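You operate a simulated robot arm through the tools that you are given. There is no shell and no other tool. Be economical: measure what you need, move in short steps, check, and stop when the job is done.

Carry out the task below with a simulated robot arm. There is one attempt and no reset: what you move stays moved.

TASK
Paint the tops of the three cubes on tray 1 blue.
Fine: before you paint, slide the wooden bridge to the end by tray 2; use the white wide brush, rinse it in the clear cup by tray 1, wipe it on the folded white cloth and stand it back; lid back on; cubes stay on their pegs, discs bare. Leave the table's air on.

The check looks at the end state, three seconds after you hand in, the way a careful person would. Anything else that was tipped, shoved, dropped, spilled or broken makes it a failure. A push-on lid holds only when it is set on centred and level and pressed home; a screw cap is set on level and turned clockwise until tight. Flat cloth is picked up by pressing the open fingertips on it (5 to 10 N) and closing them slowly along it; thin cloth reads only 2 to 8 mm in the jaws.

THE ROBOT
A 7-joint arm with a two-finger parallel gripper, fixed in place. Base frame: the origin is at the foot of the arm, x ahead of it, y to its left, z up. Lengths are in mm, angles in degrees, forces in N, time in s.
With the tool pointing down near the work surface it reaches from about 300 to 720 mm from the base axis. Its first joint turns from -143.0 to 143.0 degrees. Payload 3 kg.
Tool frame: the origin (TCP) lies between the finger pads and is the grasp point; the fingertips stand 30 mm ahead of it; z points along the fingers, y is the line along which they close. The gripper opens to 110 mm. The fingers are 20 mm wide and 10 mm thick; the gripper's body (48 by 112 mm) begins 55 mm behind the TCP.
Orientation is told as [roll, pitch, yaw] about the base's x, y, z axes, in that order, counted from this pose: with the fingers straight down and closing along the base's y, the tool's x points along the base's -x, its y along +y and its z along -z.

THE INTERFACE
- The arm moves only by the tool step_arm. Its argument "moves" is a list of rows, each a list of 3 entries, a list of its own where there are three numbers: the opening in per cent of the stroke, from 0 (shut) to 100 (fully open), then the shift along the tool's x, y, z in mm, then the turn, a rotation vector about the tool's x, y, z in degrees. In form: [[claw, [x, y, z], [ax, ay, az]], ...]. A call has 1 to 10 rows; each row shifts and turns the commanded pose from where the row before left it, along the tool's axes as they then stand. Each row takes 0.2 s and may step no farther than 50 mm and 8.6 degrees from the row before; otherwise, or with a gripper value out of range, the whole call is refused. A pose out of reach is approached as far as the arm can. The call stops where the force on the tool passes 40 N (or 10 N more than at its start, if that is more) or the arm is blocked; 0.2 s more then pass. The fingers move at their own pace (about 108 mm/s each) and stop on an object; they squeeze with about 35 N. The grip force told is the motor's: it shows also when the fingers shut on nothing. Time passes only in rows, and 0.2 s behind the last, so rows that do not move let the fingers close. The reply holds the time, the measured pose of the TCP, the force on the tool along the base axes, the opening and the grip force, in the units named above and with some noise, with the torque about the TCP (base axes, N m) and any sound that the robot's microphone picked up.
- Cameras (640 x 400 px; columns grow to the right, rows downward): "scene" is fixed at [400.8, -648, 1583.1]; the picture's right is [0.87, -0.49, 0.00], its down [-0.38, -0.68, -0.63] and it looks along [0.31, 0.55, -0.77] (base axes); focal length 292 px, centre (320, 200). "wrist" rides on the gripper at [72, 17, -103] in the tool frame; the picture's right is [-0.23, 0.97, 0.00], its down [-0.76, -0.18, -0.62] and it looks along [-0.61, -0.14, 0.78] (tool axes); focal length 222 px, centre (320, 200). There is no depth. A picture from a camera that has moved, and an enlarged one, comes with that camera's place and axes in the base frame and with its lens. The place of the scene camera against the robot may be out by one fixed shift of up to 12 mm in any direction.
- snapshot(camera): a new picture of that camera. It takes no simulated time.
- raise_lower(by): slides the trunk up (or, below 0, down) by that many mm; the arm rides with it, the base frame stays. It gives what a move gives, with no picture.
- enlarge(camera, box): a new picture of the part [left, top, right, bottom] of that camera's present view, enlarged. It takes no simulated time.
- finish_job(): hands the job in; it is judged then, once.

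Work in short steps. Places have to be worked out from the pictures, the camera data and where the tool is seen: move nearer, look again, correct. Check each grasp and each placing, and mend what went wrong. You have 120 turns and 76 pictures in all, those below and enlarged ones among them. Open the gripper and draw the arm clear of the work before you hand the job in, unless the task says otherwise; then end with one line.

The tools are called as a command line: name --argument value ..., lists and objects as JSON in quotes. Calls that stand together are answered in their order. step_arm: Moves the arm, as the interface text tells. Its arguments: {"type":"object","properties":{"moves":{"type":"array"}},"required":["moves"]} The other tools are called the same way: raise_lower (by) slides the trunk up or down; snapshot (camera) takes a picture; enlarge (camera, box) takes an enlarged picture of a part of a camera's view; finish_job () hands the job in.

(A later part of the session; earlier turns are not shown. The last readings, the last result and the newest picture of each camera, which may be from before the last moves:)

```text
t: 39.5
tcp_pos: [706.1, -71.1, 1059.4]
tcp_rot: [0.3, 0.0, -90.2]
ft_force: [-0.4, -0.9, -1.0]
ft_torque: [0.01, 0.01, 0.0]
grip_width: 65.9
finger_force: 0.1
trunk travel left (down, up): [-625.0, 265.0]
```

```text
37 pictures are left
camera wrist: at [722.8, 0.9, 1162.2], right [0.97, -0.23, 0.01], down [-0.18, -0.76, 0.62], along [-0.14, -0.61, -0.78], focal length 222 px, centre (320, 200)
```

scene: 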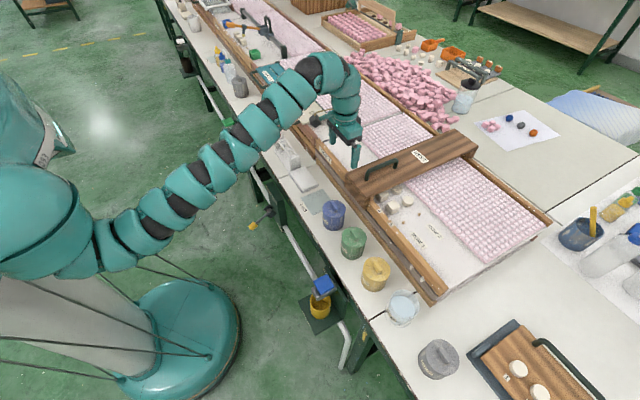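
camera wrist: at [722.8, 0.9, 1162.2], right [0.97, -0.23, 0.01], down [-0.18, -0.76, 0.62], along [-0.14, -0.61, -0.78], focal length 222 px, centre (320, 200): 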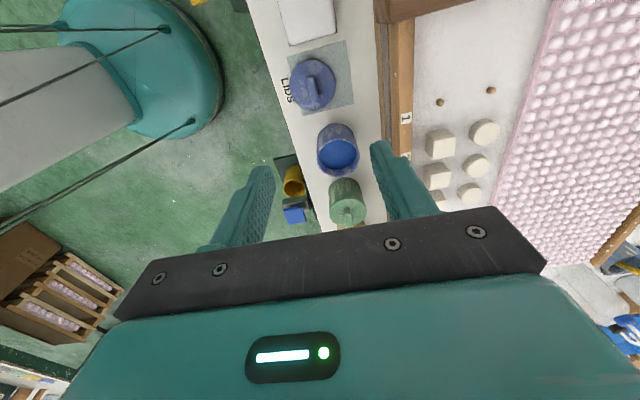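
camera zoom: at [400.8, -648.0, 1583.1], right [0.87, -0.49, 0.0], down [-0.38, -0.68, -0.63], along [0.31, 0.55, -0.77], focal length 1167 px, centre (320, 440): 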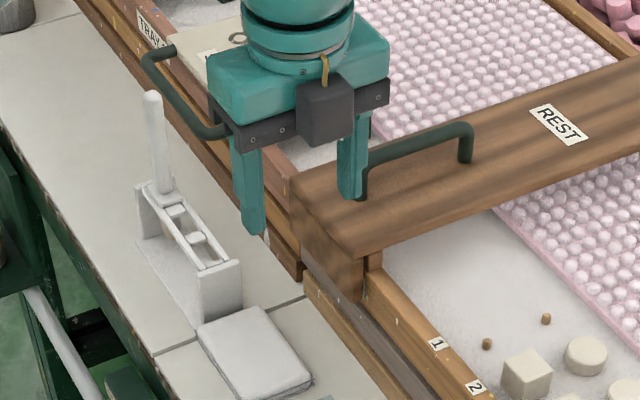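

The lid lies flat on its mat. The brush stands in the far slot of the white rack, at about (720,255), with its handle top near z≈940. I turn back to closing along y and move above it to look.

step_arm --moves '[[60, [0, -5, -20], [0, 0, -8.5]], [60, [0, 0, 0], [0, 0, -8.5]], [60, [0, 0, 0], [0, 0, -8.5]], [60, [0, 0, 0], [0, 0, -8.5]], [60, [0, 0, 0], [0, 0, -8.5]], [60, [0, 0, 0], [0, 0, -8.5]], [60, [0, 0, 0], [0, 0, -8.5]], [60, [0, 0, 0], [0, 0, -8.5]], [60, [0, 0, 0], [0, 0, -8.5]], [60, [0, 0, 0], [0, 0, -8.5]]]'

step_arm --moves '[[60, [0, 0, 0], [0, 0, -5]], [60, [0, 50, 0], [0, 0, 0]], [60, [0, 50, 0], [0, 0, 0]], [60, [0, 50, 0], [0, 0, 0]], [60, [0, 50, 0], [0, 0, 0]], [60, [10, 50, 0], [0, 0, 0]], [60, [0, 50, 0], [0, 0, 0]], [60, [0, 0, 0], [0, 0, 0]]]'

snapshot --camera "wrist"

```text
t: 41.8
tcp_pos: [702.2, -70.3, 1079.6]
tcp_rot: [0.1, -0.5, -5.0]
ft_force: [0.4, 0.4, -0.3]
ft_torque: [0.01, 0.0, -0.03]
grip_width: 66.0
finger_force: 0.1
trunk travel left (down, up): [-625.0, 265.0]
```

```text
refused: row 6 steps farther than a row can; nothing moved
```

```text
36 pictures are left
camera wrist: at [629.1, -47.6, 1181.2], right [0.31, 0.95, 0.0], down [0.74, -0.24, 0.63], along [0.6, -0.19, -0.78], focal length 222 px, centre (320, 200)
```

wrist: 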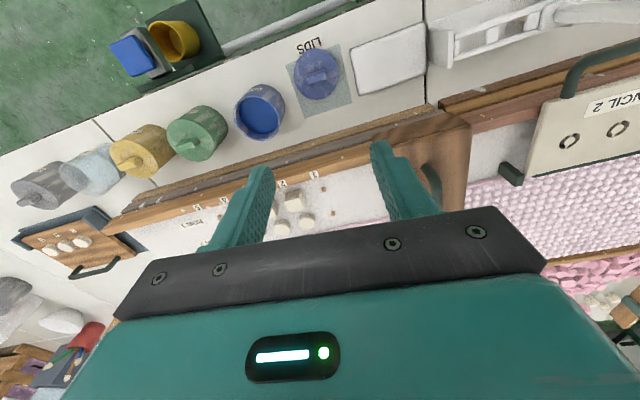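

I resend the sideways move in legal steps.

step_arm --moves '[[60, [0, 0, 0], [0, 0, -5]], [60, [0, 48, 0], [0, 0, 0]], [60, [0, 48, 0], [0, 0, 0]], [60, [0, 48, 0], [0, 0, 0]], [60, [0, 48, 0], [0, 0, 0]], [60, [10, 48, 0], [0, 0, 0]], [60, [0, 48, 0], [0, 0, 0]], [60, [0, 0, 0], [0, 0, 0]]]'

snapshot --camera "wrist"

```text
t: 43.5
tcp_pos: [683.0, 196.4, 1079.1]
tcp_rot: [0.0, -0.4, -0.1]
ft_force: [0.6, -0.7, -0.3]
ft_torque: [0.04, 0.04, 0.0]
grip_width: 66.2
finger_force: 0.1
out of reach, approached as far as the arm can: row 7
trunk travel left (down, up): [-625.0, 265.0]
```

```text
35 pictures are left
camera wrist: at [610.1, 213.6, 1181.5], right [0.23, 0.97, 0.0], down [0.76, -0.18, 0.63], along [0.61, -0.14, -0.78], focal length 222 px, centre (320, 200)
```

wrist: 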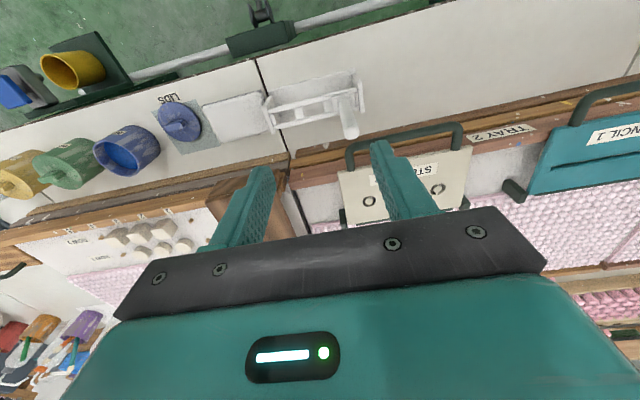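

The brush handle's top is at about (714,224,945), and it stands vertical. I enlarge this view to see the handle's shape and how it sits in the rack.

enlarge --camera "wrist" --box '[250, 50, 410, 150]'

enlarge --camera "scene" --box '[265, 105, 345, 155]'

```text
4.00 times, centred on (330, 100) of wrist
camera zoom: at [610.1, 213.6, 1181.5], right [0.23, 0.97, 0.0], down [0.76, -0.18, 0.63], along [0.61, -0.14, -0.78], focal length 888 px, centre (280, 600)
```

zoom: 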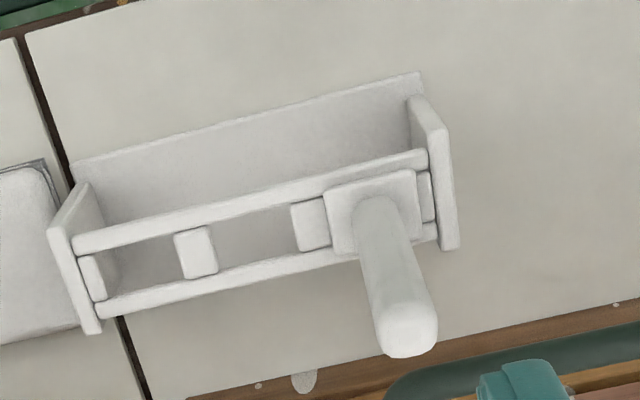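

```text
8.00 times, centred on (305, 130) of scene
camera zoom: at [400.8, -648.0, 1583.1], right [0.87, -0.49, 0.0], down [-0.38, -0.68, -0.63], along [0.31, 0.55, -0.77], focal length 2333 px, centre (440, 760)
```

zoom: 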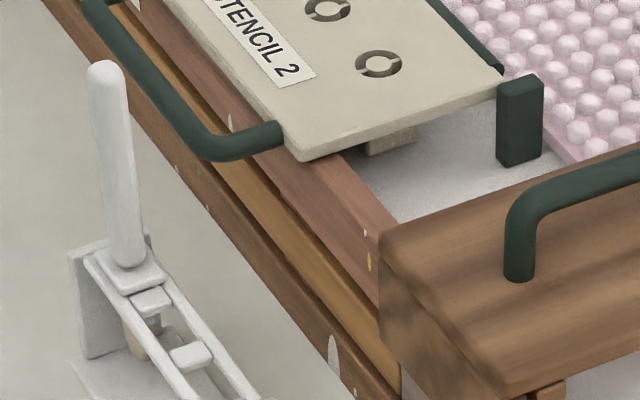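

The handle is a round stick, with a flange resting on the rack rails and bristles below. The yaw is free, so I use one closer to radial (+17°). I move over (713,224), staying above the handle.

step_arm --moves '[[60, [-15, 10, 0], [0, 0, -8.5]], [60, [-15, 14, 0], [0, 0, -8.5]], [60, [0, 0, 20], [0, 0, 0]], [60, [0, 0, 0], [0, 0, 0]]]'

snapshot --camera "wrist"

```text
t: 44.5
tcp_pos: [676.9, 209.8, 1061.3]
tcp_rot: [-0.1, -0.5, 17.0]
ft_force: [-0.1, -0.9, -0.7]
ft_torque: [-0.02, -0.02, 0.0]
grip_width: 66.2
finger_force: 0.0
out of reach, approached as far as the arm can: row 1, 2
trunk travel left (down, up): [-625.0, 265.0]
```

```text
32 pictures are left
camera wrist: at [599.6, 204.5, 1164.6], right [-0.07, 1.0, 0.0], down [0.77, 0.05, 0.63], along [0.63, 0.04, -0.78], focal length 222 px, centre (320, 200)
```

wrist: 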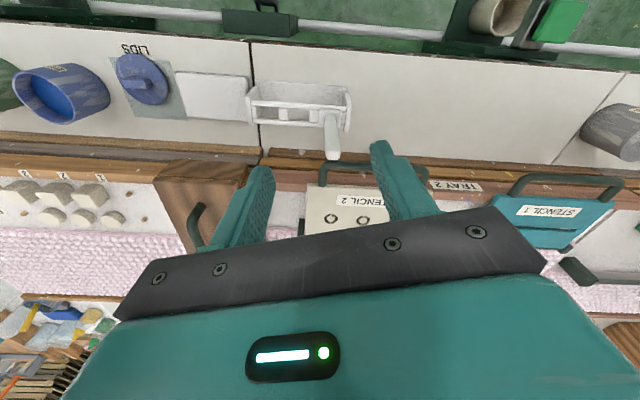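

The reach limits fit a shoulder axis near y≈-223, so the brush is radially farther than it looks and needs a tilt of about 16°. I turn to yaw 32° and tilt here first.

step_arm --moves '[[60, [0, 0, 0], [0, -8, 0]], [60, [0, 0, 0], [0, -8, 0]], [60, [0, 0, 0], [2, 0, -7.2]], [60, [0, 0, 0], [2, 0, -7.2]], [60, [0, 0, 0], [0, 0, 0]]]'

```text
t: 45.8
tcp_pos: [675.9, 207.4, 1061.5]
tcp_rot: [-8.1, -15.5, 32.1]
ft_force: [0.4, 0.3, 0.4]
ft_torque: [0.0, 0.0, -0.04]
grip_width: 65.9
finger_force: 0.0
trunk travel left (down, up): [-625.0, 265.0]
```

The roll came out at -8° because I had a wrong sign. I correct it about the tool x and check.

step_arm --moves '[[60, [0, 0, 0], [-8.2, 0, 0]], [60, [0, 0, 0], [0, 0, 0]]]'

```text
t: 46.4
tcp_pos: [674.6, 207.5, 1061.1]
tcp_rot: [0.0, -15.4, 31.9]
ft_force: [-0.1, 0.7, 0.2]
ft_torque: [-0.01, 0.02, 0.0]
grip_width: 65.9
finger_force: 0.2
trunk travel left (down, up): [-625.0, 265.0]
```

Now level. I move to just above the handle top and take a look.

step_arm --moves '[[60, [-10, -3, 42], [0, 0, 0]], [60, [-9.3, -3, 42], [0, 0, 0]], [60, [0, 0, 0], [0, 0, 0]]]'

snapshot --camera "wrist"

enlarge --camera "scene" --box '[245, 75, 365, 150]'

```text
t: 47.1
tcp_pos: [712.5, 224.8, 986.6]
tcp_rot: [0.0, -15.5, 31.9]
ft_force: [-0.5, -0.2, -0.6]
ft_torque: [0.01, -0.01, 0.02]
grip_width: 66.1
finger_force: 0.0
trunk travel left (down, up): [-625.0, 265.0]
```

```text
31 pictures are left
camera wrist: at [621.6, 187.3, 1065.6], right [-0.33, 0.94, 0.06], down [0.58, 0.15, 0.8], along [0.75, 0.3, -0.59], focal length 222 px, centre (320, 200)
```

wrist: 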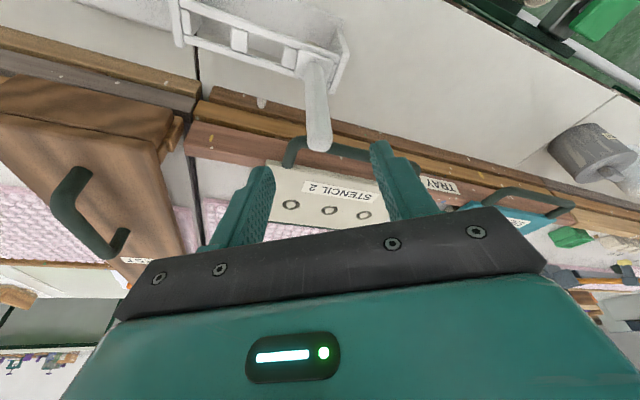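

```text
5.33 times, centred on (305, 112) of scene
camera zoom: at [400.8, -648.0, 1583.1], right [0.87, -0.49, 0.0], down [-0.38, -0.68, -0.63], along [0.31, 0.55, -0.77], focal length 1556 px, centre (400, 667)
```

zoom: 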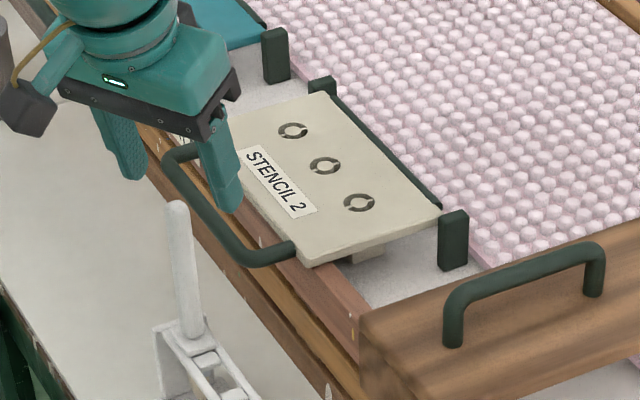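

The handle top is centred between the fingers at about (712,225,948). I go straight down 60 mm and close gently.

step_arm --moves '[[55, [5.4, 0, 19.6], [0, 0, 0]], [50, [5.4, 0, 19.6], [0, 0, 0]], [50, [5.4, 0, 19.6], [0, 0, 0]], [50, [0, 0, 0], [0, 0, 0]], [25, [0, 0, 0], [0, 0, 0]], [0, [0, 0, 0], [0, 0, 0]], [0, [0, 0, 0], [0, 0, 0]], [0, [0, 0, 0], [0, 0, 0]]]'

```text
t: 49.0
tcp_pos: [713.0, 224.4, 924.6]
tcp_rot: [-0.1, -15.5, 31.9]
ft_force: [-0.5, 2.0, -0.8]
ft_torque: [0.28, 0.09, 0.01]
grip_width: 21.0
finger_force: 35.4
trunk travel left (down, up): [-625.0, 265.0]
```

The brush is gripped, with a 21 mm handle. I lift straight up about 100 mm and check.

step_arm --moves '[[0, [-2.7, 0, -9.6], [0, 0, 0]], [0, [-8, 0, -29], [0, 0, 0]], [0, [-8, 0, -29], [0, 0, 0]], [0, [-8, 0, -29], [0, 0, 0]], [0, [0, 0, 0], [0, 0, 0]]]'

enlarge --camera "scene" --box '[235, 60, 355, 135]'

```text
t: 50.1
tcp_pos: [712.8, 223.4, 1025.3]
tcp_rot: [0.0, -15.4, 31.9]
ft_force: [0.0, -0.2, -0.3]
ft_torque: [0.0, 0.0, -0.02]
grip_width: 16.5
finger_force: 34.7
trunk travel left (down, up): [-625.0, 265.0]
```

```text
5.33 times, centred on (295, 98) of scene
camera zoom: at [400.8, -648.0, 1583.1], right [0.87, -0.49, 0.0], down [-0.38, -0.68, -0.63], along [0.31, 0.55, -0.77], focal length 1556 px, centre (453, 747)
```

zoom: 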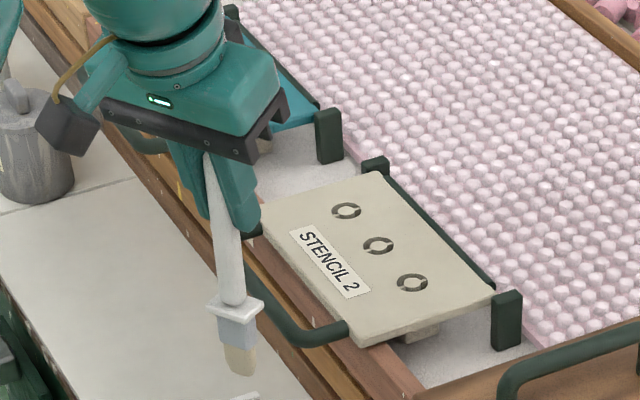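

The brush is held nearly vertical, with its bristle tip about 145 mm below the TCP. I raise it a little, shift -150 in y, then turn the yaw back to 0 keeping the tilt.

step_arm --moves '[[0, [-8, 0, -29], [0, 0, 0]], [0, [25.5, -42, -7], [0, 0, 0]], [0, [25.5, -42, -7], [0, 0, 0]], [0, [25.5, -42, -7], [0, 0, 0]], [0, [0, 0, 0], [2.13, 0, 7.7]], [0, [0, 0, 0], [2.13, 0, 7.7]], [0, [0, 0, 0], [2.13, 0, 7.7]], [0, [0, 0, 0], [2.13, 0, 7.7]], [0, [0, 0, 0], [0, 0, 0]]]'

```text
t: 52.1
tcp_pos: [712.0, 73.7, 1055.6]
tcp_rot: [-0.1, -15.4, -0.2]
ft_force: [-0.6, 0.0, -0.6]
ft_torque: [-0.02, -0.03, 0.02]
grip_width: 16.1
finger_force: 34.7
trunk travel left (down, up): [-625.0, 265.0]
```

I travel to above the blue pot and check where the brush tip is.

step_arm --moves '[[0, [0, -49.7, 0], [0, 0, 0]], [0, [0, -49.7, 0], [0, 0, 0]], [0, [0, -49.7, 0], [0, 0, 0]], [0, [0, -49.7, 0], [0, 0, 0]], [0, [0, -49.7, 0], [0, 0, 0]], [0, [9.6, 0, 36], [0, 0, 0]], [0, [0, 0, 0], [0, 0, 0]]]'

enlarge --camera "scene" --box '[290, 140, 410, 215]'

snapshot --camera "wrist"

```text
t: 53.8
tcp_pos: [723.1, 19.1, 1021.6]
tcp_rot: [0.1, -15.4, 0.0]
ft_force: [0.0, -0.1, -0.8]
ft_torque: [0.0, 0.01, -0.03]
grip_width: 16.3
finger_force: 35.4
out of reach, approached as far as the arm can: row 1, 2, 3, 4, 5, 6
trunk travel left (down, up): [-625.0, 265.0]
```

```text
5.33 times, centred on (350, 178) of scene
camera zoom: at [400.8, -648.0, 1583.1], right [0.87, -0.49, 0.0], down [-0.38, -0.68, -0.63], along [0.31, 0.55, -0.77], focal length 1556 px, centre (160, 320)
```

zoom: 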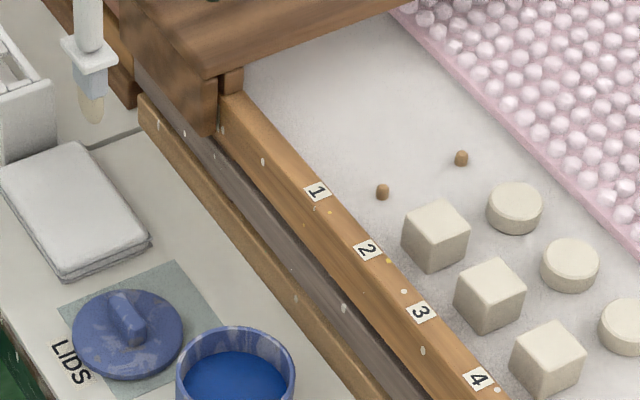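

```text
27 pictures are left
camera wrist: at [624.9, 35.8, 1100.9], right [0.22, 0.97, 0.06], down [0.57, -0.18, 0.8], along [0.79, -0.14, -0.59], focal length 222 px, centre (320, 200)
```

wrist: 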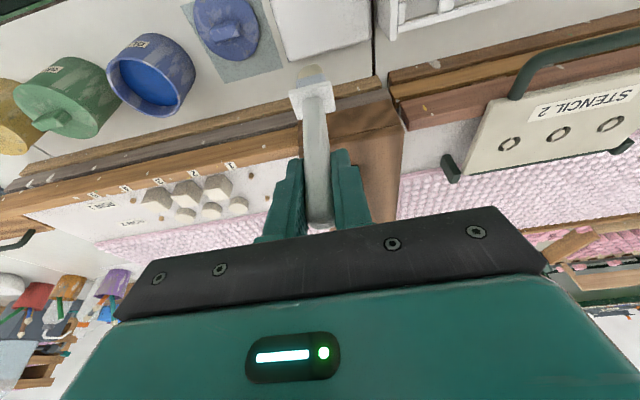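

This was an inner reach limit: the wrist must stay roughly 697–807 mm from the shoulder axis. So I bring the tool upright, which leans the brush about 15° back toward the robot. Its tip is then at TCP + (-39, 0, -140), and I take the TCP to x≈753 over the pot.

step_arm --moves '[[0, [0, 0, -5], [0, 7.7, 0]], [0, [0, 0, -5], [0, 7.7, 0]], [0, [-30, -20, -10], [0, 0, 0]], [0, [0, -45, 0], [0, 0, 0]], [0, [0, -45, 0], [0, 0, 0]], [0, [0, -45, 0], [0, 0, 0]], [0, [0, -39, 0], [0, 0, 0]], [0, [0, 0, 0], [0, 0, 0]]]'

enlarge --camera "scene" --box '[290, 140, 410, 215]'

snapshot --camera "wrist"

```text
t: 55.5
tcp_pos: [751.4, -177.6, 1041.9]
tcp_rot: [-0.1, -0.1, -0.1]
ft_force: [-0.6, 0.1, -0.4]
ft_torque: [-0.05, -0.04, -0.01]
grip_width: 16.3
finger_force: 35.5
trunk travel left (down, up): [-625.0, 265.0]
```

```text
5.33 times, centred on (350, 178) of scene
camera zoom: at [400.8, -648.0, 1583.1], right [0.87, -0.49, 0.0], down [-0.38, -0.68, -0.63], along [0.31, 0.55, -0.77], focal length 1556 px, centre (160, 320)
```

zoom: 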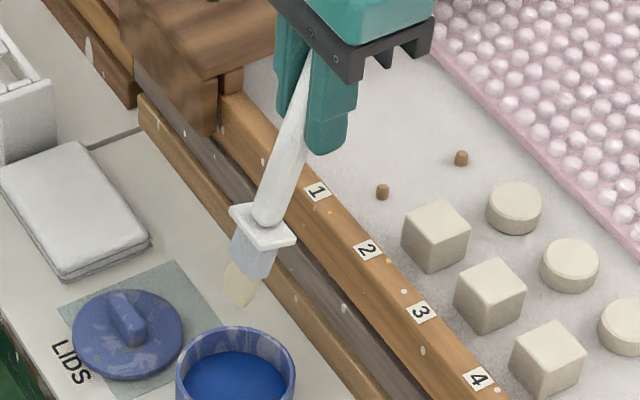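

```text
25 pictures are left
camera wrist: at [678.6, -159.7, 1144.4], right [0.23, 0.97, 0.0], down [0.76, -0.18, 0.62], along [0.61, -0.14, -0.78], focal length 222 px, centre (320, 200)
```

wrist: 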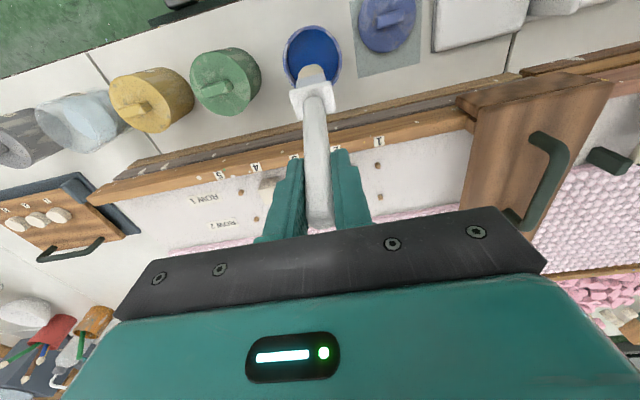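

The tip is where predicted, about (713,-177,902). I lower it into the pot, tip to z≈798, stroke a little sideways, then lift.

step_arm --moves '[[0, [-1, 1, 30], [0, 0, 0]], [0, [-1, 1, 30], [0, 0, 0]], [0, [0, 0, 25], [0, 0, 0]], [0, [0, 0, 10], [0, 0, 0]], [0, [0, 0, 9], [0, 0, 0]], [0, [0, 0, 0], [0, 0, 0]], [0, [0, 0, 0], [0, 0, 0]]]'

enlarge --camera "scene" --box '[290, 150, 410, 225]'

```text
t: 57.1
tcp_pos: [751.9, -173.6, 937.1]
tcp_rot: [0.1, -0.1, 0.0]
ft_force: [-0.4, -1.0, -0.7]
ft_torque: [0.02, -0.01, -0.02]
grip_width: 16.4
finger_force: 35.3
trunk travel left (down, up): [-625.0, 265.0]
```

```text
5.33 times, centred on (350, 188) of scene
camera zoom: at [400.8, -648.0, 1583.1], right [0.87, -0.49, 0.0], down [-0.38, -0.68, -0.63], along [0.31, 0.55, -0.77], focal length 1556 px, centre (160, 267)
```

zoom: 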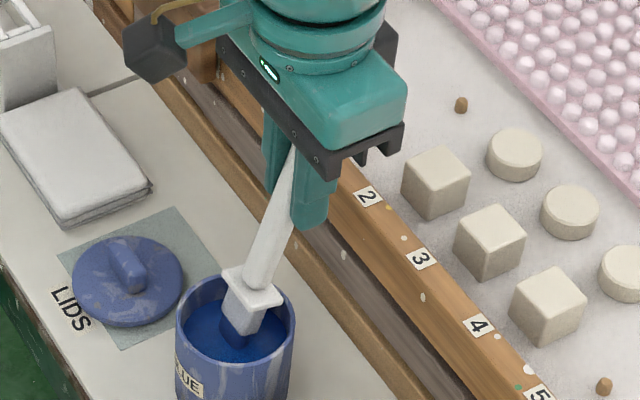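

The bristles are in the paint. I lift slowly and pause over the pot so it can drip off.

step_arm --moves '[[0, [0, 0, -12], [0, 0, 0]], [0, [0, 0, -12], [0, 0, 0]], [0, [0, 0, -15], [0, 0, 0]], [0, [0, 0, 0], [0, 0, 0]], [0, [0, 0, 0], [0, 0, 0]], [0, [0, 0, 0], [0, 0, 0]], [0, [0, 0, 0], [0, 0, 0]], [0, [0, 0, 0], [0, 0, 0]], [0, [0, 0, -40], [0, 0, 0]], [0, [0, 0, -20], [0, 0, 0]]]'

snapshot --camera "wrist"

```text
t: 59.4
tcp_pos: [752.6, -173.7, 1034.8]
tcp_rot: [-0.1, 0.0, 0.1]
ft_force: [0.2, 0.3, -0.2]
ft_torque: [-0.01, -0.02, -0.04]
grip_width: 16.0
finger_force: 34.9
trunk travel left (down, up): [-625.0, 265.0]
```

```text
23 pictures are left
camera wrist: at [680.2, -156.5, 1139.0], right [0.23, 0.97, 0.0], down [0.76, -0.18, 0.62], along [0.61, -0.14, -0.78], focal length 222 px, centre (320, 200)
```

wrist: 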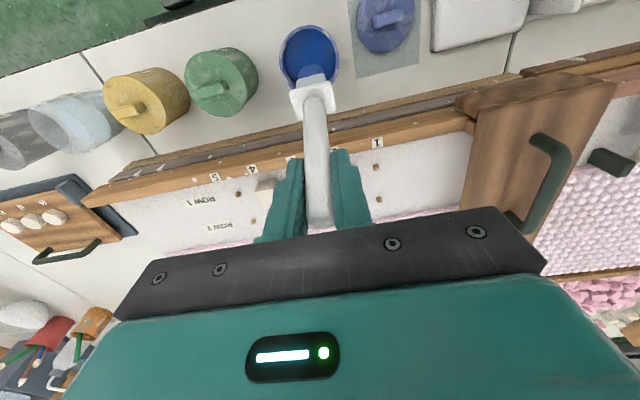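

The cube tops work out at about (858, -167/-222/-277) and z≈885. I raise, tilt outward to 23°, and move the brush above cube 2.

step_arm --moves '[[0, [0, 0, -40], [0, 0, 0]], [0, [-20, 0, 0], [0, -7.7, 0]], [0, [-20, 0, 0], [0, -7.7, 0]], [0, [-20, 3, 8], [0, -7.7, 0]], [0, [-20, 3, 8], [0, 0, 0]], [0, [0, 0, 0], [0, 0, 0]]]'

enlarge --camera "scene" --box '[330, 130, 450, 205]'

snapshot --camera "wrist"

```text
t: 60.8
tcp_pos: [835.2, -167.5, 1077.0]
tcp_rot: [-0.1, -23.2, 0.0]
ft_force: [0.0, -1.1, -0.3]
ft_torque: [0.01, 0.03, 0.02]
grip_width: 16.4
finger_force: 35.0
trunk travel left (down, up): [-625.0, 265.0]
```

```text
5.33 times, centred on (390, 168) of scene
camera zoom: at [400.8, -648.0, 1583.1], right [0.87, -0.49, 0.0], down [-0.38, -0.68, -0.63], along [0.31, 0.55, -0.77], focal length 1556 px, centre (-53, 373)
```

zoom: 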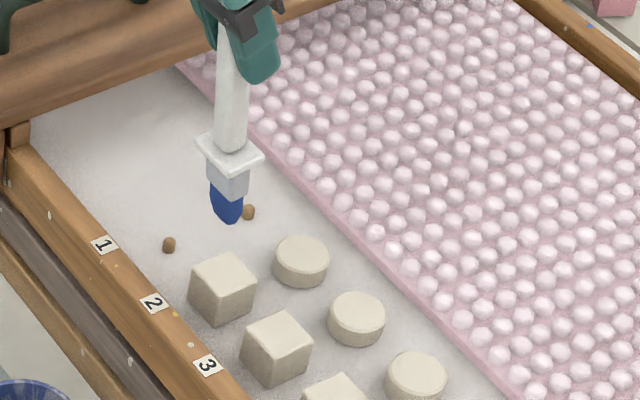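

```text
21 pictures are left
camera wrist: at [727.4, -150.2, 1143.2], right [0.21, 0.97, 0.09], down [0.45, -0.18, 0.87], along [0.87, -0.14, -0.48], focal length 222 px, centre (320, 200)
```

wrist: 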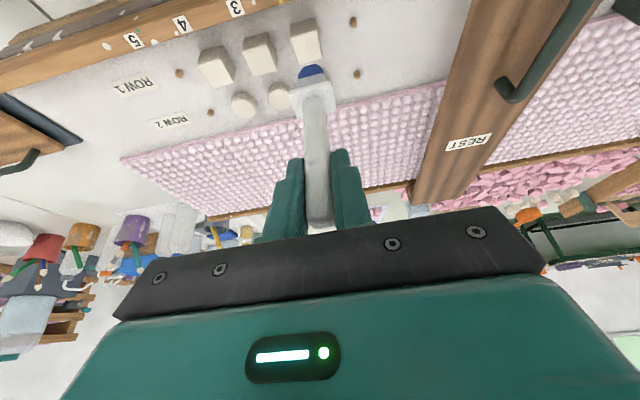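

The tip matches prediction to within a few mm. Cube 2's top is at about (858,-166,888). I descend to just above it, then in 2 mm steps watching the force.

step_arm --moves '[[0, [6, 0.8, 19], [0, 0, 0]], [0, [6, 0.7, 19], [0, 0, 0]], [0, [0.8, 0, 1.9], [0, 0, 0]], [0, [0.8, 0, 1.9], [0, 0, 0]], [0, [0, 0, 0], [0, 0, 0]]]'

enlarge --camera "scene" --box '[340, 160, 420, 210]'

```text
t: 62.0
tcp_pos: [839.7, -165.9, 1034.0]
tcp_rot: [-0.1, -23.3, 0.1]
ft_force: [-0.3, 0.3, -1.1]
ft_torque: [-0.03, 0.01, 0.0]
grip_width: 16.3
finger_force: 35.4
trunk travel left (down, up): [-625.0, 265.0]
```

```text
8.00 times, centred on (380, 185) of scene
camera zoom: at [400.8, -648.0, 1583.1], right [0.87, -0.49, 0.0], down [-0.38, -0.68, -0.63], along [0.31, 0.55, -0.77], focal length 2333 px, centre (-160, 320)
```

zoom: 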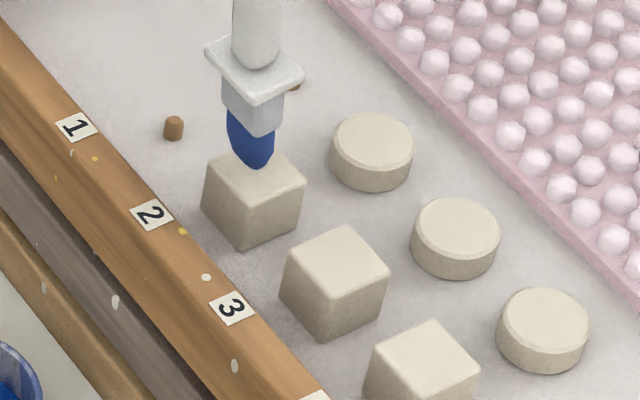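

The tip is directly above the top face, with a few mm to go. I continue down in 2 mm steps.

step_arm --moves '[[0, [0.8, 0, 1.9], [0, 0, 0]], [0, [0.8, 0, 1.9], [0, 0, 0]], [0, [0.8, 0, 1.9], [0, 0, 0]], [0, [0, 0, 0], [0, 0, 0]]]'

```text
t: 63.0
tcp_pos: [839.4, -166.3, 1028.2]
tcp_rot: [-0.2, -23.2, 0.0]
ft_force: [0.1, -1.5, -0.3]
ft_torque: [0.04, -0.03, 0.05]
grip_width: 16.3
finger_force: 35.1
trunk travel left (down, up): [-625.0, 265.0]
```

step_arm --moves '[[0, [0.8, 0, 1.9], [0, 0, 0]], [0, [0.8, 0, 1.9], [0, 0, 0]], [0, [0, 0, 0], [0, 0, 0]]]'

enlarge --camera "scene" --box '[340, 160, 420, 210]'

```text
t: 63.8
tcp_pos: [837.9, -165.7, 1024.7]
tcp_rot: [-0.1, -23.4, 0.1]
ft_force: [2.6, -0.3, 14.5]
ft_torque: [0.02, -0.38, 0.02]
grip_width: 16.3
finger_force: 35.2
trunk travel left (down, up): [-625.0, 265.0]
```

```text
8.00 times, centred on (380, 185) of scene
camera zoom: at [400.8, -648.0, 1583.1], right [0.87, -0.49, 0.0], down [-0.38, -0.68, -0.63], along [0.31, 0.55, -0.77], focal length 2333 px, centre (-160, 320)
```

zoom: 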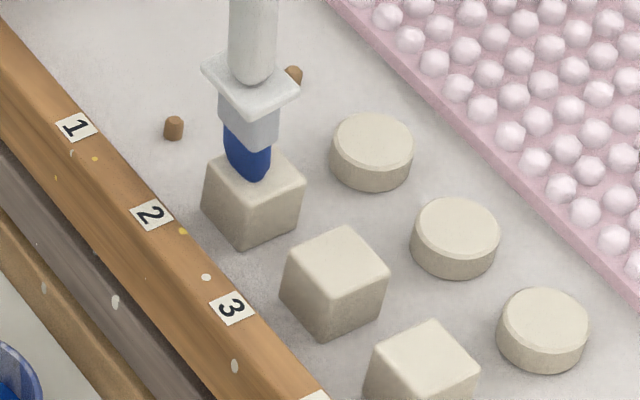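

Contact with 14.5 N. I ease off 1 mm and make light strokes along x and y, then lift and look.

step_arm --moves '[[0, [-0.4, 0, -0.8], [0, 0, 0]], [0, [-4, 0, 1.7], [0, 0, 0]], [0, [-4, 0, 1.7], [0, 0, 0]], [0, [5, 0, -2.1], [0, 0, 0]], [0, [5, 0, -2.1], [0, 0, 0]], [0, [5, 0, -2.1], [0, 0, 0]], [0, [-7, 0, 2.9], [0, 0, 0]], [0, [0, 5, 0], [0, 0, 0]], [0, [0, -10, 0], [0, 0, 0]], [0, [0, 5, 0], [0, 0, 0]]]'

step_arm --moves '[[0, [-4, 0, -9], [0, 0, 0]], [0, [-8, 0, -18], [0, 0, 0]], [0, [0, 0, 0], [0, 0, 0]]]'

enlarge --camera "scene" --box '[340, 160, 420, 210]'

```text
t: 66.0
tcp_pos: [838.1, -166.8, 1025.1]
tcp_rot: [-0.1, -23.2, -0.1]
ft_force: [-0.6, -0.6, 12.2]
ft_torque: [-0.16, -0.09, 0.0]
grip_width: 16.3
finger_force: 34.9
trunk travel left (down, up): [-625.0, 265.0]
```

```text
t: 66.8
tcp_pos: [840.6, -166.4, 1055.1]
tcp_rot: [-0.1, -23.1, -0.1]
ft_force: [0.1, 0.3, -0.7]
ft_torque: [0.03, 0.02, 0.01]
grip_width: 16.3
finger_force: 34.4
trunk travel left (down, up): [-625.0, 265.0]
```

```text
8.00 times, centred on (380, 185) of scene
camera zoom: at [400.8, -648.0, 1583.1], right [0.87, -0.49, 0.0], down [-0.38, -0.68, -0.63], along [0.31, 0.55, -0.77], focal length 2333 px, centre (-160, 320)
```

zoom: 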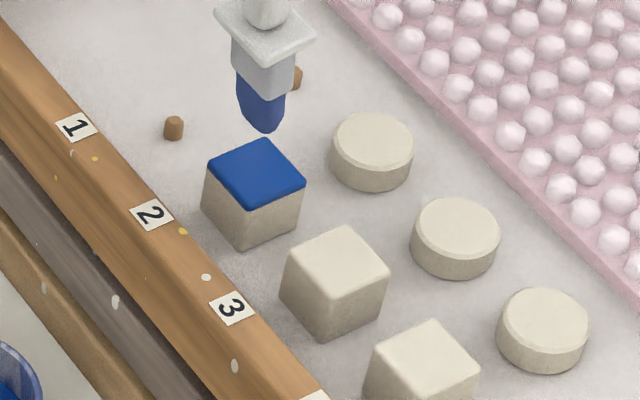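

Cube 2's top is fully blue. Cube 3 lies 53 mm toward -y, so I move over and press the same height, then stroke.

step_arm --moves '[[0, [-2, -27, 1], [0, 0, 0]], [0, [0, -26, 0], [0, 0, 0]], [0, [4, 0, 9.5], [0, 0, 0]], [0, [4, 0, 9.5], [0, 0, 0]], [0, [0, 0, 0], [0, 0, 0]]]'

enlarge --camera "scene" --box '[340, 160, 420, 210]'

```text
t: 68.0
tcp_pos: [841.8, -218.5, 1032.8]
tcp_rot: [-0.1, -23.1, 0.0]
ft_force: [-0.4, -0.4, -0.3]
ft_torque: [-0.02, 0.01, 0.02]
grip_width: 16.3
finger_force: 34.7
trunk travel left (down, up): [-625.0, 265.0]
```

```text
8.00 times, centred on (380, 185) of scene
camera zoom: at [400.8, -648.0, 1583.1], right [0.87, -0.49, 0.0], down [-0.38, -0.68, -0.63], along [0.31, 0.55, -0.77], focal length 2333 px, centre (-160, 320)
```

zoom: 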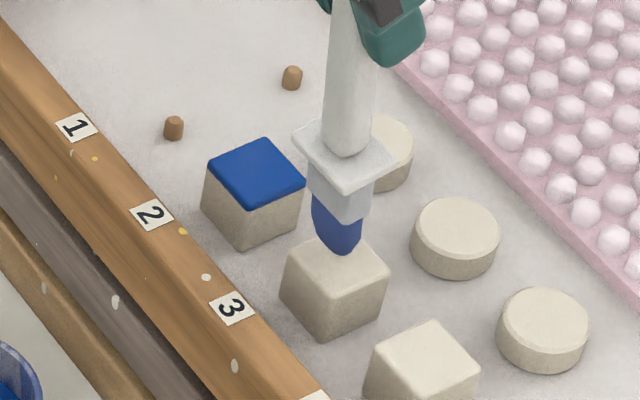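

Well aligned. I descend 8 mm to contact and stroke lightly.

step_arm --moves '[[0, [3.5, 0.5, 2], [0, 0, 0]], [0, [1.1, 0, 2.6], [0, 0, 0]], [0, [0.8, 0, 1.9], [0, 0, 0]], [0, [0, 0, 0], [0, 0, 0]]]'

```text
t: 69.0
tcp_pos: [839.0, -218.5, 1026.0]
tcp_rot: [-0.1, -23.3, 0.0]
ft_force: [0.3, -0.1, 7.1]
ft_torque: [0.06, -0.26, 0.01]
grip_width: 16.2
finger_force: 34.6
trunk travel left (down, up): [-625.0, 265.0]
```

Contact at 7 N. I stroke, lift and look.

step_arm --moves '[[0, [-4, 0, 1.7], [0, 0, 0]], [0, [-4, 0, 1.7], [0, 0, 0]], [0, [5, 0, -2.1], [0, 0, 0]], [0, [5, 0, -2.1], [0, 0, 0]], [0, [5, 0, -2.1], [0, 0, 0]], [0, [-7, 0, 2.9], [0, 0, 0]], [0, [0, 5, 0], [0, 0, 0]], [0, [0, -10, 0], [0, 0, 0]], [0, [0, 5, 0], [0, 0, 0]], [0, [-4, 0, -9], [0, 0, 0]]]'

step_arm --moves '[[0, [-8, 0, -18], [0, 0, 0]], [0, [0, -28, 0], [0, 0, 0]], [0, [0, -28, 0], [0, 0, 0]], [0, [0, 0, 0], [0, 0, 0]]]'

enlarge --camera "scene" --box '[340, 160, 420, 210]'

```text
t: 71.2
tcp_pos: [839.1, -218.6, 1034.8]
tcp_rot: [-0.1, -23.0, 0.0]
ft_force: [-0.4, 0.3, -0.1]
ft_torque: [-0.03, -0.05, -0.01]
grip_width: 16.3
finger_force: 35.1
trunk travel left (down, up): [-625.0, 265.0]
```

```text
t: 72.2
tcp_pos: [840.2, -274.6, 1054.8]
tcp_rot: [-0.1, -23.2, 0.0]
ft_force: [-0.7, -0.1, -0.5]
ft_torque: [0.01, -0.03, -0.04]
grip_width: 16.2
finger_force: 35.0
trunk travel left (down, up): [-625.0, 265.0]
```

```text
8.00 times, centred on (380, 185) of scene
camera zoom: at [400.8, -648.0, 1583.1], right [0.87, -0.49, 0.0], down [-0.38, -0.68, -0.63], along [0.31, 0.55, -0.77], focal length 2333 px, centre (-160, 320)
```

zoom: 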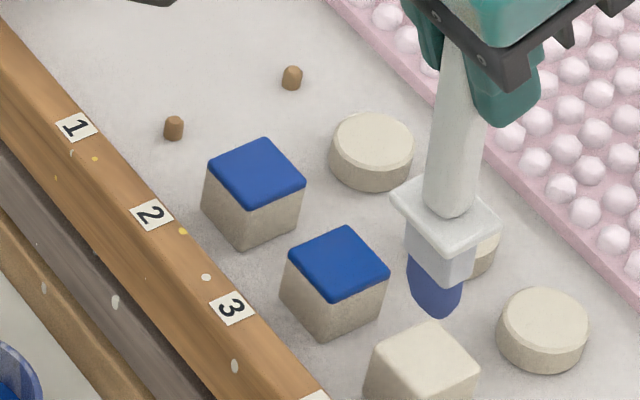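

Two are done, and the brush is still blue. I lower onto cube 4 the same way.

step_arm --moves '[[0, [5, 0, 10], [0, 0, 0]], [0, [4.8, 0, 9.6], [0, 0, 0]], [0, [1.3, 0, 3], [0, 0, 0]], [0, [0.8, 0, 1.9], [0, 0, 0]], [0, [0.6, 0, 1.4], [0, 0, 0]], [0, [0, 0, 0], [0, 0, 0]]]'

```text
t: 73.5
tcp_pos: [837.0, -273.5, 1027.2]
tcp_rot: [-0.1, -23.3, 0.0]
ft_force: [1.0, 0.2, 4.3]
ft_torque: [0.03, -0.17, 0.02]
grip_width: 16.3
finger_force: 35.3
trunk travel left (down, up): [-625.0, 265.0]
```

step_arm --moves '[[0, [0.2, 0, 0.6], [0, 0, 0]], [0, [-4, 0, 1.7], [0, 0, 0]], [0, [-4, 0, 1.7], [0, 0, 0]], [0, [5, 0, -2.1], [0, 0, 0]], [0, [5, 0, -2.1], [0, 0, 0]], [0, [4, 0, -1.7], [0, 0, 0]], [0, [-6, 0, 2.5], [0, 0, 0]], [0, [0, 5, 0], [0, 0, 0]], [0, [0, -10, 0], [0, 0, 0]], [0, [0, 5, 0], [0, 0, 0]]]'

step_arm --moves '[[0, [-4, 0, -9], [0, 0, 0]], [0, [-16, 0, -38], [0, 0, 0]], [0, [0, 0, 0], [0, 0, 0]]]'

enlarge --camera "scene" --box '[330, 160, 490, 260]'

```text
t: 75.8
tcp_pos: [838.3, -274.4, 1025.4]
tcp_rot: [-0.1, -23.2, 0.0]
ft_force: [-0.1, -0.9, 7.9]
ft_torque: [-0.07, -0.08, -0.02]
grip_width: 15.9
finger_force: 34.9
trunk travel left (down, up): [-625.0, 265.0]
```

```text
t: 76.5
tcp_pos: [839.4, -275.9, 1074.9]
tcp_rot: [-0.1, -23.2, 0.0]
ft_force: [0.1, -0.9, -0.4]
ft_torque: [-0.01, 0.03, -0.01]
grip_width: 16.5
finger_force: 35.4
trunk travel left (down, up): [-625.0, 265.0]
```

```text
4.00 times, centred on (410, 210) of scene
camera zoom: at [400.8, -648.0, 1583.1], right [0.87, -0.49, 0.0], down [-0.38, -0.68, -0.63], along [0.31, 0.55, -0.77], focal length 1167 px, centre (-40, 160)
```

zoom: 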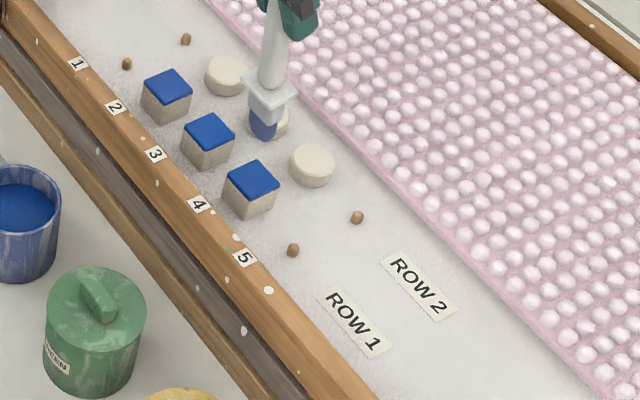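

All three tops are blue and the discs are bare. Next the rinse: the clear cup is near (716,-518). I bring the brush vertical (tilt 15.5°) and carry it there at a safe height.

step_arm --moves '[[0, [0, 0, 0], [0, 7.7, 0]], [0, [20.8, -40.4, -2.3], [0, 0, 0]], [0, [20.8, -40.4, -2.3], [0, 0, 0]], [0, [20.8, -40.4, -2.3], [0, 0, 0]], [0, [20.8, -40.4, -2.3], [0, 0, 0]], [0, [20.8, -40.4, -2.3], [0, 0, 0]], [0, [20.8, -40.4, -2.3], [0, 0, 0]], [0, [0, 0, 0], [0, 0, 0]]]'

enlarge --camera "scene" --box '[350, 260, 470, 335]'

snapshot --camera "wrist"

```text
t: 78.3
tcp_pos: [714.3, -516.6, 1055.0]
tcp_rot: [0.0, -15.6, 0.0]
ft_force: [-0.4, -0.5, 0.7]
ft_torque: [-0.03, -0.01, 0.01]
grip_width: 16.5
finger_force: 34.9
trunk travel left (down, up): [-625.0, 265.0]
```

```text
5.33 times, centred on (410, 298) of scene
camera zoom: at [400.8, -648.0, 1583.1], right [0.87, -0.49, 0.0], down [-0.38, -0.68, -0.63], along [0.31, 0.55, -0.77], focal length 1556 px, centre (-160, -320)
```

zoom: 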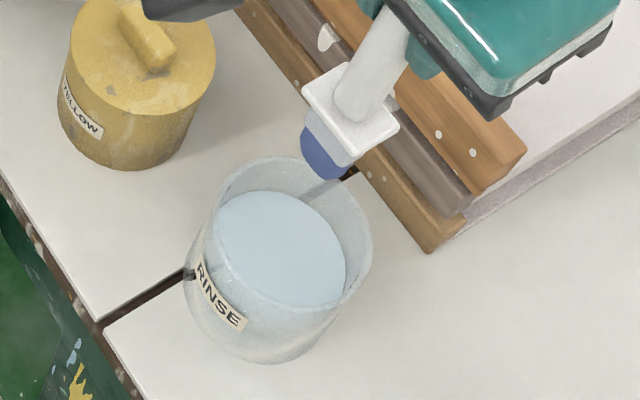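

```text
13 pictures are left
camera wrist: at [617.3, -499.8, 1135.0], right [0.22, 0.97, 0.06], down [0.57, -0.18, 0.8], along [0.79, -0.14, -0.59], focal length 222 px, centre (320, 200)
```

wrist: 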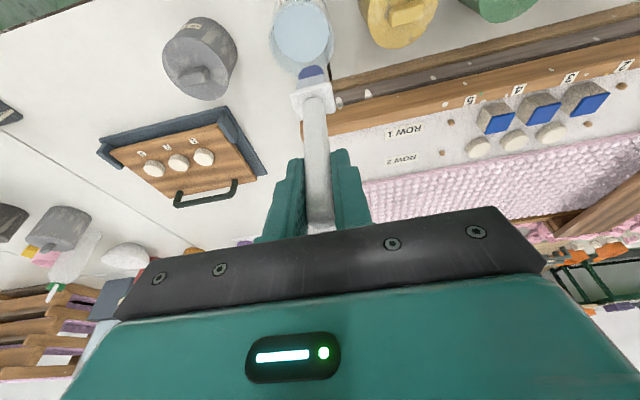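

The brush hangs just beside the centre of the RINSE cup. I shift (+6,+4), dip to tip z≈784 (water is at about 811), and swirl.

step_arm --moves '[[0, [5.6, 2, 24.8], [0, 0, 0]], [0, [5.6, 2, 24.8], [0, 0, 0]], [0, [5.6, 0, 24.8], [0, 0, 0]], [0, [5.6, 0, 24.8], [0, 0, 0]], [0, [5.6, 0, 24.8], [0, 0, 0]], [0, [0, 6, 0], [0, 0, 0]], [0, [0, -12, 0], [0, 0, 0]], [0, [0, 12, 0], [0, 0, 0]], [0, [0, -12, 0], [0, 0, 0]], [0, [0, 6, 0], [0, 0, 0]]]'

enlarge --camera "scene" --box '[350, 260, 470, 335]'

```text
t: 80.5
tcp_pos: [719.8, -513.0, 931.8]
tcp_rot: [-0.2, -15.8, 0.0]
ft_force: [-0.6, 0.4, 23.9]
ft_torque: [0.43, -0.41, -0.05]
grip_width: 16.3
finger_force: 34.7
trunk travel left (down, up): [-625.0, 265.0]
```

```text
5.33 times, centred on (410, 298) of scene
camera zoom: at [400.8, -648.0, 1583.1], right [0.87, -0.49, 0.0], down [-0.38, -0.68, -0.63], along [0.31, 0.55, -0.77], focal length 1556 px, centre (-160, -320)
```

zoom: 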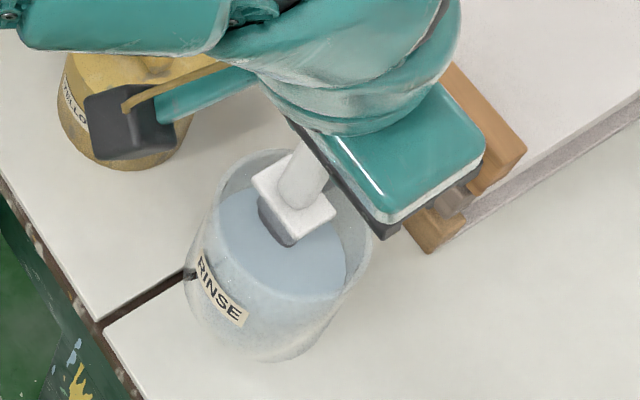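

The bristles touch the cup's bottom (24 N). I lift 8 mm, swirl some more, then lift out and let it drip.

step_arm --moves '[[0, [-2.1, 0, -7.7], [0, 0, 0]], [0, [0, 8, 0], [0, 0, 0]], [0, [0, -16, 0], [0, 0, 0]], [0, [0, 16, 0], [0, 0, 0]], [0, [0, -16, 0], [0, 0, 0]], [0, [7, 8, -2], [0, 0, 0]], [0, [-14, 0, 4], [0, 0, 0]], [0, [14, 0, -4], [0, 0, 0]], [0, [-14, 0, 4], [0, 0, 0]], [0, [7, 0, -2], [0, 0, 0]]]'

step_arm --moves '[[0, [-4, 0, -15], [0, 0, 0]], [0, [-5, 0, -18], [0, 0, 0]], [0, [0, 0, 0], [0, 0, 0]], [0, [0, 0, 0], [0, 0, 0]], [0, [0, 0, 0], [0, 0, 0]], [0, [-6, 0, -22], [0, 0, 0]], [0, [-8, 0, -29], [0, 0, 0]], [0, [-8, 0, -29], [0, 0, 0]], [0, [0, 0, 0], [0, 0, 0]]]'

enlarge --camera "scene" --box '[350, 260, 470, 335]'

```text
t: 82.8
tcp_pos: [718.8, -514.1, 939.0]
tcp_rot: [-0.1, -15.5, -0.1]
ft_force: [-0.1, 0.5, -0.5]
ft_torque: [0.01, -0.01, -0.02]
grip_width: 16.3
finger_force: 34.6
trunk travel left (down, up): [-625.0, 265.0]
```

```text
t: 84.8
tcp_pos: [719.4, -513.7, 1054.8]
tcp_rot: [0.0, -15.3, 0.0]
ft_force: [-0.2, -0.1, -1.1]
ft_torque: [-0.02, 0.01, 0.0]
grip_width: 16.1
finger_force: 35.6
trunk travel left (down, up): [-625.0, 265.0]
```

```text
5.33 times, centred on (410, 298) of scene
camera zoom: at [400.8, -648.0, 1583.1], right [0.87, -0.49, 0.0], down [-0.38, -0.68, -0.63], along [0.31, 0.55, -0.77], focal length 1556 px, centre (-160, -320)
```

zoom: 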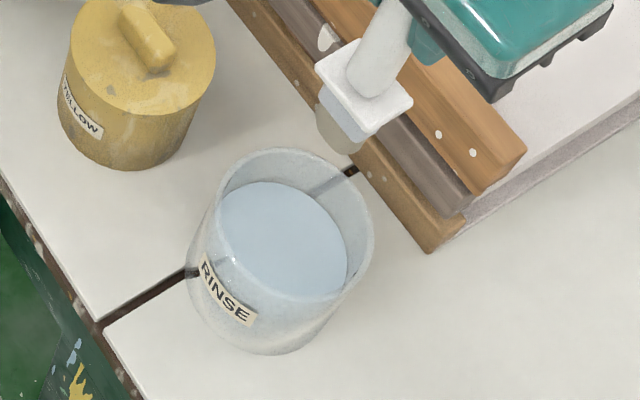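

The brush is rinsed clean and the cup hasn't moved. I go to the cloth at about (711,42), tilted 8° and with x≈745 to stay inside the reach band.

step_arm --moves '[[0, [0, 0, 0], [0, 7.6, 0]], [0, [-25.8, 30, 3.5], [0, 0, 0]], [0, [0, 48, 0], [0, 0, 0]], [0, [0, 48, 0], [0, 0, 0]], [0, [0, 48, 0], [0, 0, 0]], [0, [0, 48, 0], [0, 0, 0]], [0, [0, 48, 0], [0, 0, 0]], [0, [0, 48, 0], [0, 0, 0]], [0, [0, 48, 0], [0, 0, 0]], [0, [0, 48, 0], [0, 0, 0]]]'

step_arm --moves '[[0, [0, 48, 0], [0, 0, 0]], [0, [0, 48, 0], [0, 0, 0]], [0, [0, 46, 0], [0, 0, 0]], [0, [20, 0, 30], [0, 0, 0]], [0, [5, 0, 35], [0, 0, 0]], [0, [0, 0, 0], [0, 0, 0]]]'

enlarge --camera "scene" --box '[260, 120, 380, 195]'

```text
t: 87.0
tcp_pos: [747.5, -98.0, 1054.6]
tcp_rot: [0.0, -7.9, 0.0]
ft_force: [-0.8, -1.5, -0.7]
ft_torque: [0.0, 0.02, -0.01]
grip_width: 16.3
finger_force: 35.7
trunk travel left (down, up): [-625.0, 265.0]
```

```text
t: 88.3
tcp_pos: [729.0, 42.5, 987.3]
tcp_rot: [0.0, -8.0, 0.0]
ft_force: [0.4, -0.5, 0.2]
ft_torque: [-0.01, -0.01, -0.01]
grip_width: 16.4
finger_force: 35.5
trunk travel left (down, up): [-625.0, 265.0]
```

```text
5.33 times, centred on (320, 158) of scene
camera zoom: at [400.8, -648.0, 1583.1], right [0.87, -0.49, 0.0], down [-0.38, -0.68, -0.63], along [0.31, 0.55, -0.77], focal length 1556 px, centre (320, 427)
```

zoom: 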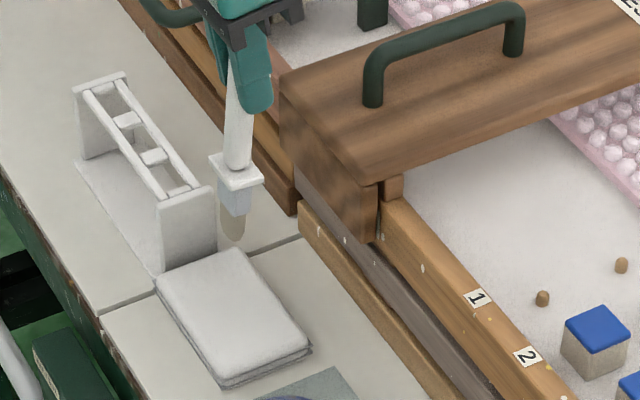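

The tip is right above the cloth. I descend 55 mm, then in small steps to contact.

step_arm --moves '[[0, [2.8, 0, 20], [0, 0, 0]], [0, [2.8, 0, 20], [0, 0, 0]], [0, [1.7, 0, 12], [0, 0, 0]], [0, [0.4, 0, 3], [0, 0, 0]], [0, [0.4, 0, 3], [0, 0, 0]], [0, [0, 0, 0], [0, 0, 0]]]'

```text
t: 89.8
tcp_pos: [730.4, 41.7, 927.8]
tcp_rot: [0.1, -7.8, 0.1]
ft_force: [0.1, -0.2, -0.5]
ft_torque: [0.01, 0.0, 0.0]
grip_width: 16.6
finger_force: 35.5
trunk travel left (down, up): [-625.0, 265.0]
```

step_arm --moves '[[0, [0.3, 0, 2], [0, 0, 0]], [0, [0.3, 0, 2], [0, 0, 0]], [0, [0.3, 0, 2], [0, 0, 0]], [0, [0, 0, 0], [0, 0, 0]]]'

```text
t: 90.8
tcp_pos: [729.9, 42.5, 924.2]
tcp_rot: [0.0, -8.1, -0.1]
ft_force: [2.1, -1.0, 6.2]
ft_torque: [0.0, -0.15, 0.01]
grip_width: 16.5
finger_force: 34.3
trunk travel left (down, up): [-625.0, 265.0]
```

Contact at 6 N. I wipe gently back and forth along y, then lift and check.

step_arm --moves '[[0, [0, -6, 0], [0, 0, 0]], [0, [0, -6, 0], [0, 0, 0]], [0, [0, 8, 0], [0, 0, 0]], [0, [0, 8, 0], [0, 0, 0]], [0, [0, 8, 0], [0, 0, 0]], [0, [0, -8, 0], [0, 0, 0]], [0, [0, -8, 0], [0, 0, 0]], [0, [0, 4, 0], [0, 0, 0]], [0, [0, 0, 0], [0, 0, 0]]]'

step_arm --moves '[[0, [-1.4, 0, -10], [0, 0, 0]], [0, [-4, 0, -30], [0, 0, 0]], [0, [-4, 0, -30], [0, 0, 0]], [0, [-5.6, 0, -40], [0, 0, 0]], [0, [0, 0, 0], [0, 0, 0]]]'

enlarge --camera "scene" --box '[260, 105, 380, 180]'

```text
t: 92.8
tcp_pos: [730.6, 43.5, 922.3]
tcp_rot: [0.1, -7.9, 0.0]
ft_force: [-0.1, -1.6, 9.0]
ft_torque: [-0.13, 0.14, 0.02]
grip_width: 16.3
finger_force: 35.1
trunk travel left (down, up): [-625.0, 265.0]
```

```text
t: 94.0
tcp_pos: [730.3, 43.9, 1032.1]
tcp_rot: [-0.1, -7.8, 0.0]
ft_force: [0.0, 0.2, 0.2]
ft_torque: [0.02, 0.02, 0.02]
grip_width: 16.2
finger_force: 35.1
trunk travel left (down, up): [-625.0, 265.0]
```

```text
5.33 times, centred on (320, 142) of scene
camera zoom: at [400.8, -648.0, 1583.1], right [0.87, -0.49, 0.0], down [-0.38, -0.68, -0.63], along [0.31, 0.55, -0.77], focal length 1556 px, centre (320, 507)
```

zoom: 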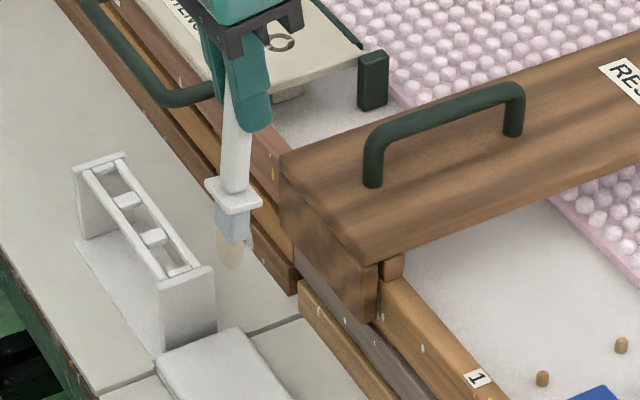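

The brush is clean and wiped. Before standing it back I check how the flange sits relative to the gripper, since the handle may have turned in the jaws.

enlarge --camera "wrist" --box '[240, 50, 400, 150]'

```text
4.00 times, centred on (320, 100) of wrist
camera zoom: at [644.6, 60.6, 1124.0], right [0.23, 0.97, 0.03], down [0.67, -0.18, 0.72], along [0.71, -0.14, -0.69], focal length 888 px, centre (320, 600)
```

zoom: 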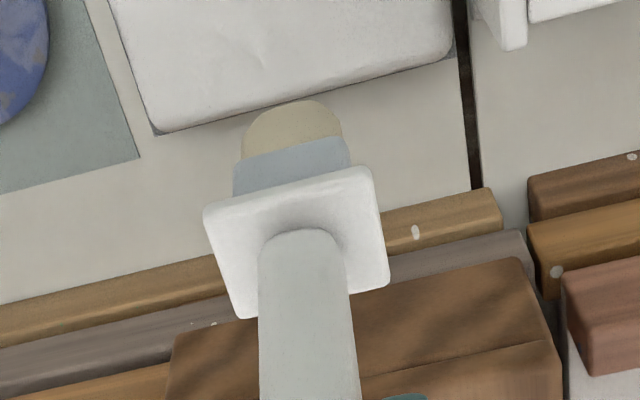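

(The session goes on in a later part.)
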